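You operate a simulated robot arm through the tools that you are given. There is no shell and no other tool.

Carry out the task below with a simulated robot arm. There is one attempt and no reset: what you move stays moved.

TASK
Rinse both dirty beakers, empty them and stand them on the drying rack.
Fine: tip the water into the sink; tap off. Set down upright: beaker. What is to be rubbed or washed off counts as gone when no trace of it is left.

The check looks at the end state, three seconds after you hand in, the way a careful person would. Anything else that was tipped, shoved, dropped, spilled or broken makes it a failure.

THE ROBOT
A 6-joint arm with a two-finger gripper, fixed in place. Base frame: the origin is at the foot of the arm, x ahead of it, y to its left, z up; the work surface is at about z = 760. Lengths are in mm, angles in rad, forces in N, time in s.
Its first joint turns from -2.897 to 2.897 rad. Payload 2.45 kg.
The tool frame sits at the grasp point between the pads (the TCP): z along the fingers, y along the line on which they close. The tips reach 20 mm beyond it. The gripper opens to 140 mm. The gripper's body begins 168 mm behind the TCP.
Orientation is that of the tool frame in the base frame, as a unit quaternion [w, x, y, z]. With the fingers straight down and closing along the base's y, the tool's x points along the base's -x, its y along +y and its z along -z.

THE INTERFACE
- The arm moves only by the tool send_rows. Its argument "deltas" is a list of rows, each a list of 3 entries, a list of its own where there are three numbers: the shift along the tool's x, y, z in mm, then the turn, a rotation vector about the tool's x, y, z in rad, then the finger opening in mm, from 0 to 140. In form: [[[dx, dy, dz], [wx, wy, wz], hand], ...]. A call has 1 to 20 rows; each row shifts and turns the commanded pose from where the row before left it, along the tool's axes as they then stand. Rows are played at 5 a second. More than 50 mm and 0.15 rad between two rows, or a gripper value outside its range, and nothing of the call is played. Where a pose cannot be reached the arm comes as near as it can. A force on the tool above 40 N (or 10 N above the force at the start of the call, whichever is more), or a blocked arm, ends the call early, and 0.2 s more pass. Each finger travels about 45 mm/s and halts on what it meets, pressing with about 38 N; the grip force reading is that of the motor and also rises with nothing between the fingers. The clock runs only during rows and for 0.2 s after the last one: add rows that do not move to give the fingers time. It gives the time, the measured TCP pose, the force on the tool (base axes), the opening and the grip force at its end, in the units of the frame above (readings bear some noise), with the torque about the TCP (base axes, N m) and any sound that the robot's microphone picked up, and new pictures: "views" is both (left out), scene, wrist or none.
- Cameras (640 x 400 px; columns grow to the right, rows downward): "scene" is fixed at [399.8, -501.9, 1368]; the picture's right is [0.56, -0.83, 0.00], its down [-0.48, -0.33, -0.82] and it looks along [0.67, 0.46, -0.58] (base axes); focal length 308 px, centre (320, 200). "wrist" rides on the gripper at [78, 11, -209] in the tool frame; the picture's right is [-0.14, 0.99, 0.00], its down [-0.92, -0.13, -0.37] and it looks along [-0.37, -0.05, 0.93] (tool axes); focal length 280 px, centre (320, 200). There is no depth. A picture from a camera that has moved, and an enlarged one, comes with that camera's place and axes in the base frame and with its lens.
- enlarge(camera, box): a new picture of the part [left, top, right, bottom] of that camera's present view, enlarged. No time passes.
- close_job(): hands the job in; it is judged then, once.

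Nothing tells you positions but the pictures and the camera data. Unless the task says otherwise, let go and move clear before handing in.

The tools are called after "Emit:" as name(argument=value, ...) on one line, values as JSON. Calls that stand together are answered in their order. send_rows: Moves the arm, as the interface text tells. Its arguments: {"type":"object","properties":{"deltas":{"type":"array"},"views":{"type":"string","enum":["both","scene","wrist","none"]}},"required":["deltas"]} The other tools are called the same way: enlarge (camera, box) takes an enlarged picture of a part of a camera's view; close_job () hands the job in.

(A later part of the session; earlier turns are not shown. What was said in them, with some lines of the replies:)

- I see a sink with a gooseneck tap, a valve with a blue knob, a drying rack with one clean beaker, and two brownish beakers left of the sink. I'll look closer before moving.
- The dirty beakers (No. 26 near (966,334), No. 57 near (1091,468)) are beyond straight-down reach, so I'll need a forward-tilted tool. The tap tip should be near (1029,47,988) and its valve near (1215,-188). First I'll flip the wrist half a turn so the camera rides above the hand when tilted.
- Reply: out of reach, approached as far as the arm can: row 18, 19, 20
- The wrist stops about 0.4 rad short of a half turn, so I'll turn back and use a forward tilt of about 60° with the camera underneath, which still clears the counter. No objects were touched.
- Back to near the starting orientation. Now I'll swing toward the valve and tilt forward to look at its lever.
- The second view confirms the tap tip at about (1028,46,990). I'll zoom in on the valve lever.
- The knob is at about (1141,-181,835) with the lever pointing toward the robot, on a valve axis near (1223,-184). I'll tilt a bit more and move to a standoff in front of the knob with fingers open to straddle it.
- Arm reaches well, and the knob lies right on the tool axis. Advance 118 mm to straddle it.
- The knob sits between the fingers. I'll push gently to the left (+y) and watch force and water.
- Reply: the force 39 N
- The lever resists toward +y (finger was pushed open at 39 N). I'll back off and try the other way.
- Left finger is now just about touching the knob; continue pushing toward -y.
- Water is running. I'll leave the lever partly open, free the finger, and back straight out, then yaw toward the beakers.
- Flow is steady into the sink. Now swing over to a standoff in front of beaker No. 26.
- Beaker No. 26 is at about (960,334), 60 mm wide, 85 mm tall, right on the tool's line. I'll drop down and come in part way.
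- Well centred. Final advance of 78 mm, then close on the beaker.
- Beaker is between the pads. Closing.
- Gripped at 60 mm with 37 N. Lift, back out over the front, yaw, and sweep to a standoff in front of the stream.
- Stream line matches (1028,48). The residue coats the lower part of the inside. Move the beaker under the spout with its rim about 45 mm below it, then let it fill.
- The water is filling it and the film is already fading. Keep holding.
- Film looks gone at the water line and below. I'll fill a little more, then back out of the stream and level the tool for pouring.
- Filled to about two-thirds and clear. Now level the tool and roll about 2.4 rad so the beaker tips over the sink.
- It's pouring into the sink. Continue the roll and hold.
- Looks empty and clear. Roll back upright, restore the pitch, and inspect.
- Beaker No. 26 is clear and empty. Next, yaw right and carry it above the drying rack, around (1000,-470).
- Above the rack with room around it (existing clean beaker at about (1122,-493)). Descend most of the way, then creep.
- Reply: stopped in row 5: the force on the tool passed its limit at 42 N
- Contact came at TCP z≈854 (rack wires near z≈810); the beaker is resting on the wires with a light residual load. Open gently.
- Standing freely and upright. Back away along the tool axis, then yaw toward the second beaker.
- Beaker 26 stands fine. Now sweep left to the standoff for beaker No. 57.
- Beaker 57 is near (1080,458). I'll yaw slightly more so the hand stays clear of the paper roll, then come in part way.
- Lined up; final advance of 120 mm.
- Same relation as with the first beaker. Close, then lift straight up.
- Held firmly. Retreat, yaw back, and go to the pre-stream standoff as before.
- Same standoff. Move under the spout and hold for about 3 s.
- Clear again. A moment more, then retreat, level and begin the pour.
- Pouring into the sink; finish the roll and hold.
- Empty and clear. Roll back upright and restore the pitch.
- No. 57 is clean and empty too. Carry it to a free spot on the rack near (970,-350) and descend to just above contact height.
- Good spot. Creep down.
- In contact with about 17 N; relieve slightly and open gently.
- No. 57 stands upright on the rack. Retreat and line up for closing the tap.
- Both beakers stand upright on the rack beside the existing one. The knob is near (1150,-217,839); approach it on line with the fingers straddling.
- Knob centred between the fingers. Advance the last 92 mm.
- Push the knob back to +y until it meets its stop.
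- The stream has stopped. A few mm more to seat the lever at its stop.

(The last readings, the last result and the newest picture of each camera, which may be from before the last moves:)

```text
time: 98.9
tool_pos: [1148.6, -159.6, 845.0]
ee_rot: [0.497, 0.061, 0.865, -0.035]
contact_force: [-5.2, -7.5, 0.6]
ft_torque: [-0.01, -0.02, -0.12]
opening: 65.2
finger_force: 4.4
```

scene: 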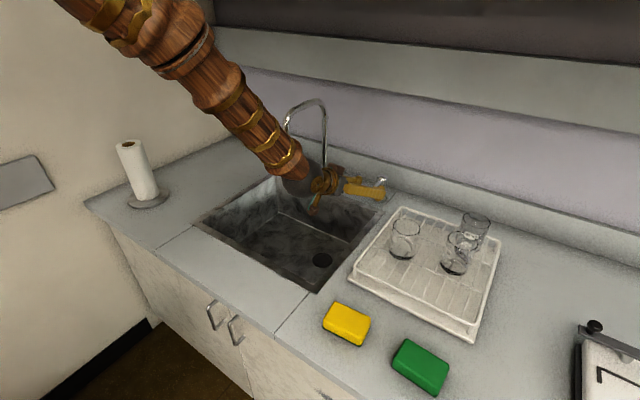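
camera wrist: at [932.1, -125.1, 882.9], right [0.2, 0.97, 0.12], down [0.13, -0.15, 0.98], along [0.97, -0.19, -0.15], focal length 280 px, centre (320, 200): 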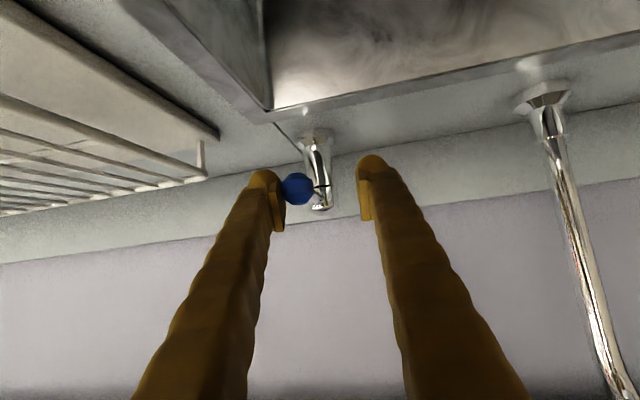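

The lever is at its stop. Free the finger and back straight out.

Emit:
send_rows(deltas=[[[0, -8, 0], [0, 0, 0], 60], [[0, -8, 0], [0, 0, 0], 60], [[0, 0, -20], [0, 0, 0], 60], [[0, 0, -45], [0, 0, 0], 60], [[0, 0, -45], [0, 0, 0], 60], [[0, 0, -45], [0, 0, 0], 60], [[0, 0, -45], [0, 0, 0], 60], [[0, 0, -45], [0, 0, 0], 60], [[0, 0, -45], [0, 0, 0], 60], [[0, 0, -45], [0, 0, 0], 60], [[0, 0, -45], [0, 0, 0], 60], [[0, 0, 0], [0, 0, 0], 60]])

Emit:
enlarge(camera="scene", box=[260, 90, 420, 260])

Emit:
enlarge(camera="scene", box=[360, 180, 520, 320])

Emit:
enlarge(camera="wrist", box=[60, 20, 320, 220])

```text
time: 101.5
tool_pos: [821.6, -129.8, 1035.9]
ee_rot: [0.497, 0.059, 0.865, -0.034]
contact_force: [-0.4, -0.4, 0.3]
ft_torque: [0.01, 0.01, -0.01]
opening: 60.0
finger_force: 0.1
camera wrist: at [605.2, -89.7, 1072.9], right [0.2, 0.97, 0.12], down [0.13, -0.15, 0.98], along [0.97, -0.19, -0.15], focal length 280 px, centre (320, 200)
```

scene: 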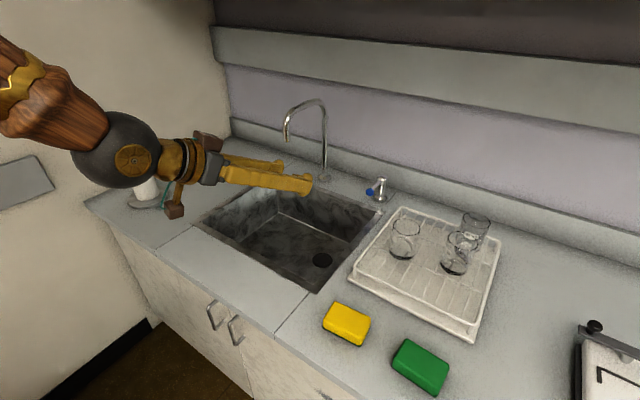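
wrist: 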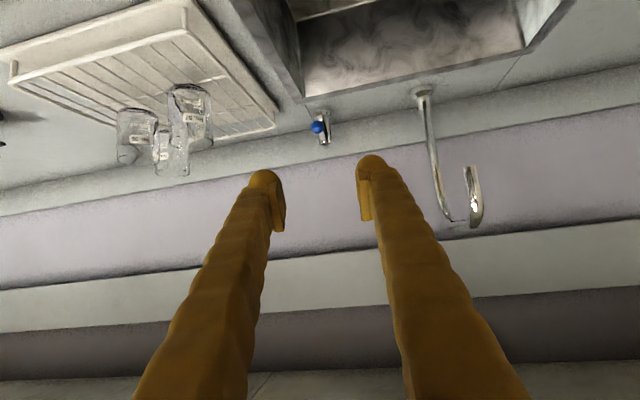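

```text
2.35 times, centred on (340, 175) of scene
camera zoom: at [399.8, -501.9, 1368.0], right [0.56, -0.83, 0.0], down [-0.48, -0.33, -0.82], along [0.67, 0.46, -0.58], focal length 726 px, centre (273, 259)
```

zoom: 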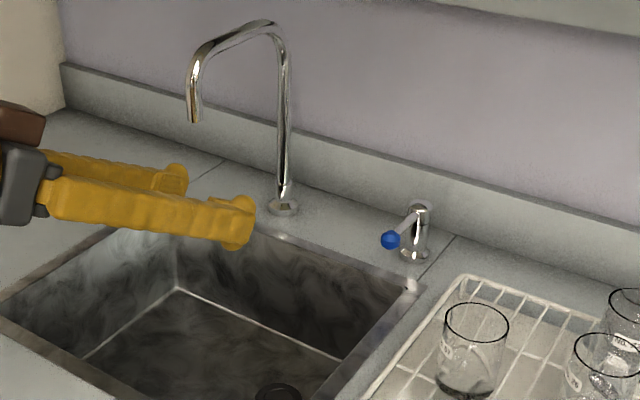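

```text
2.86 times, centred on (440, 250) of scene
camera zoom: at [399.8, -501.9, 1368.0], right [0.56, -0.83, 0.0], down [-0.48, -0.33, -0.82], along [0.67, 0.46, -0.58], focal length 881 px, centre (-23, 57)
```

zoom: 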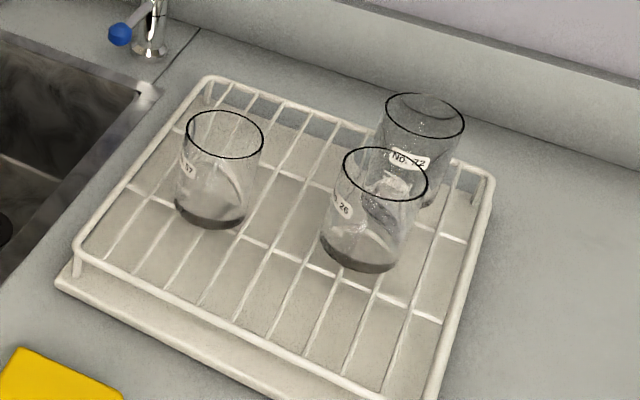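

```text
2.00 times, centred on (190, 120) of wrist
camera zoom: at [605.2, -89.7, 1072.9], right [0.2, 0.97, 0.12], down [0.13, -0.15, 0.98], along [0.97, -0.19, -0.15], focal length 561 px, centre (580, 360)
```

zoom: 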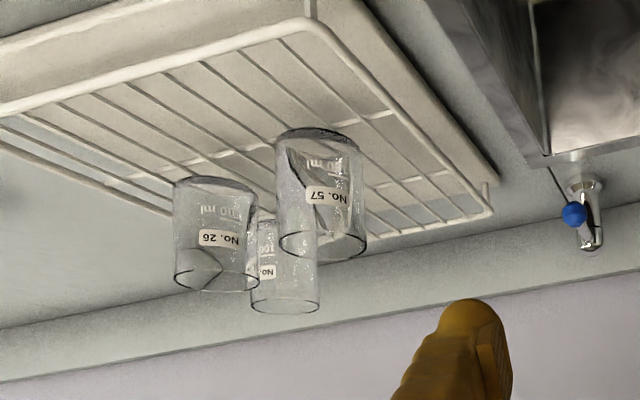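

Tap is off and both beakers stand upright. I'll zoom in once more to check for residue.

Emit:
enlarge(camera="scene", box=[380, 200, 500, 285])

Emit:
enlarge(camera="wrist", box=[100, 70, 230, 185])

Emit:
enlarge(camera="scene", box=[80, 100, 260, 240])

```text
4.71 times, centred on (440, 242) of scene
camera zoom: at [399.8, -501.9, 1368.0], right [0.56, -0.83, 0.0], down [-0.48, -0.33, -0.82], along [0.67, 0.46, -0.58], focal length 1451 px, centre (-245, 0)
```

zoom: 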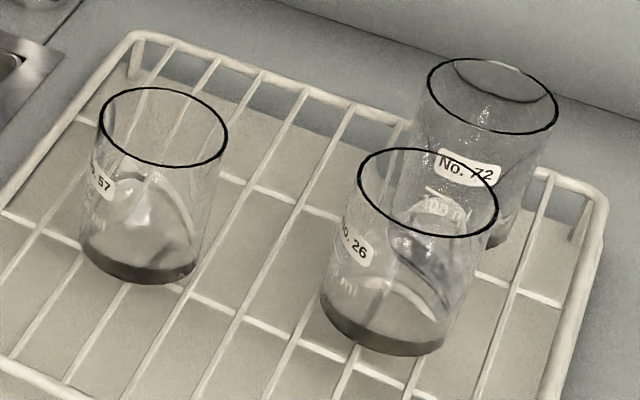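

```text
3.48 times, centred on (165, 128) of wrist
camera zoom: at [605.2, -89.7, 1072.9], right [0.2, 0.97, 0.12], down [0.13, -0.15, 0.98], along [0.97, -0.19, -0.15], focal length 975 px, centre (859, 452)
```

zoom: 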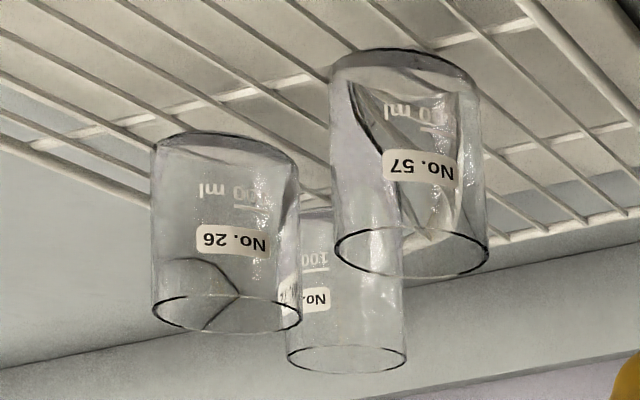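

```text
2.86 times, centred on (170, 170) of scene
camera zoom: at [399.8, -501.9, 1368.0], right [0.56, -0.83, 0.0], down [-0.48, -0.33, -0.82], along [0.67, 0.46, -0.58], focal length 881 px, centre (749, 286)
```

zoom: 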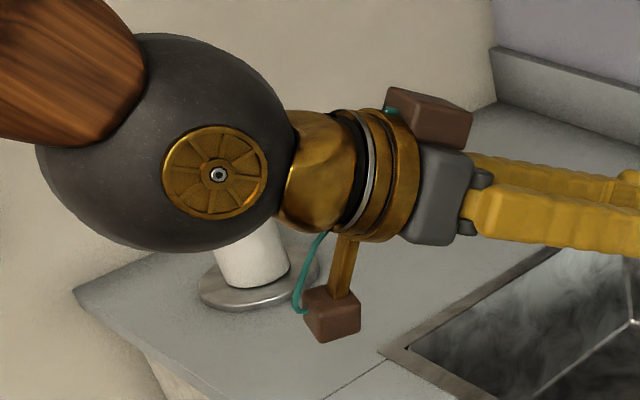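

Both rinsed beakers are as clear as the one that was already clean. They stand empty and upright on the rack, the tap is off, the arm is clear of everything, and nothing else has been moved. Handing in.

Emit:
close_job()

```text
The job is handed in.
```

I rinsed both dirty beakers, No. 26 and No. 57, emptied them into the sink and set them upright on the drying rack. I then handed the job in. The hand-in was accepted, but I have not seen the check's result.

- **Cleanliness:** in the last close-up pictures both looked as clear as No. 72, the beaker already on the rack, with no film or water visible.
- **Tap:** the lever is back at its stop and the pictures show no water running.
- **Surroundings:** No. 72, the sponges and the paper roll look unmoved, and I saw no spills on the counter. No. 26 touched down on the rack a little hard, at about 42 N, and No. 57 more gently. In the close-ups both beakers and the rack looked undamaged.
- **Arm:** it has let go and is clear of everything.
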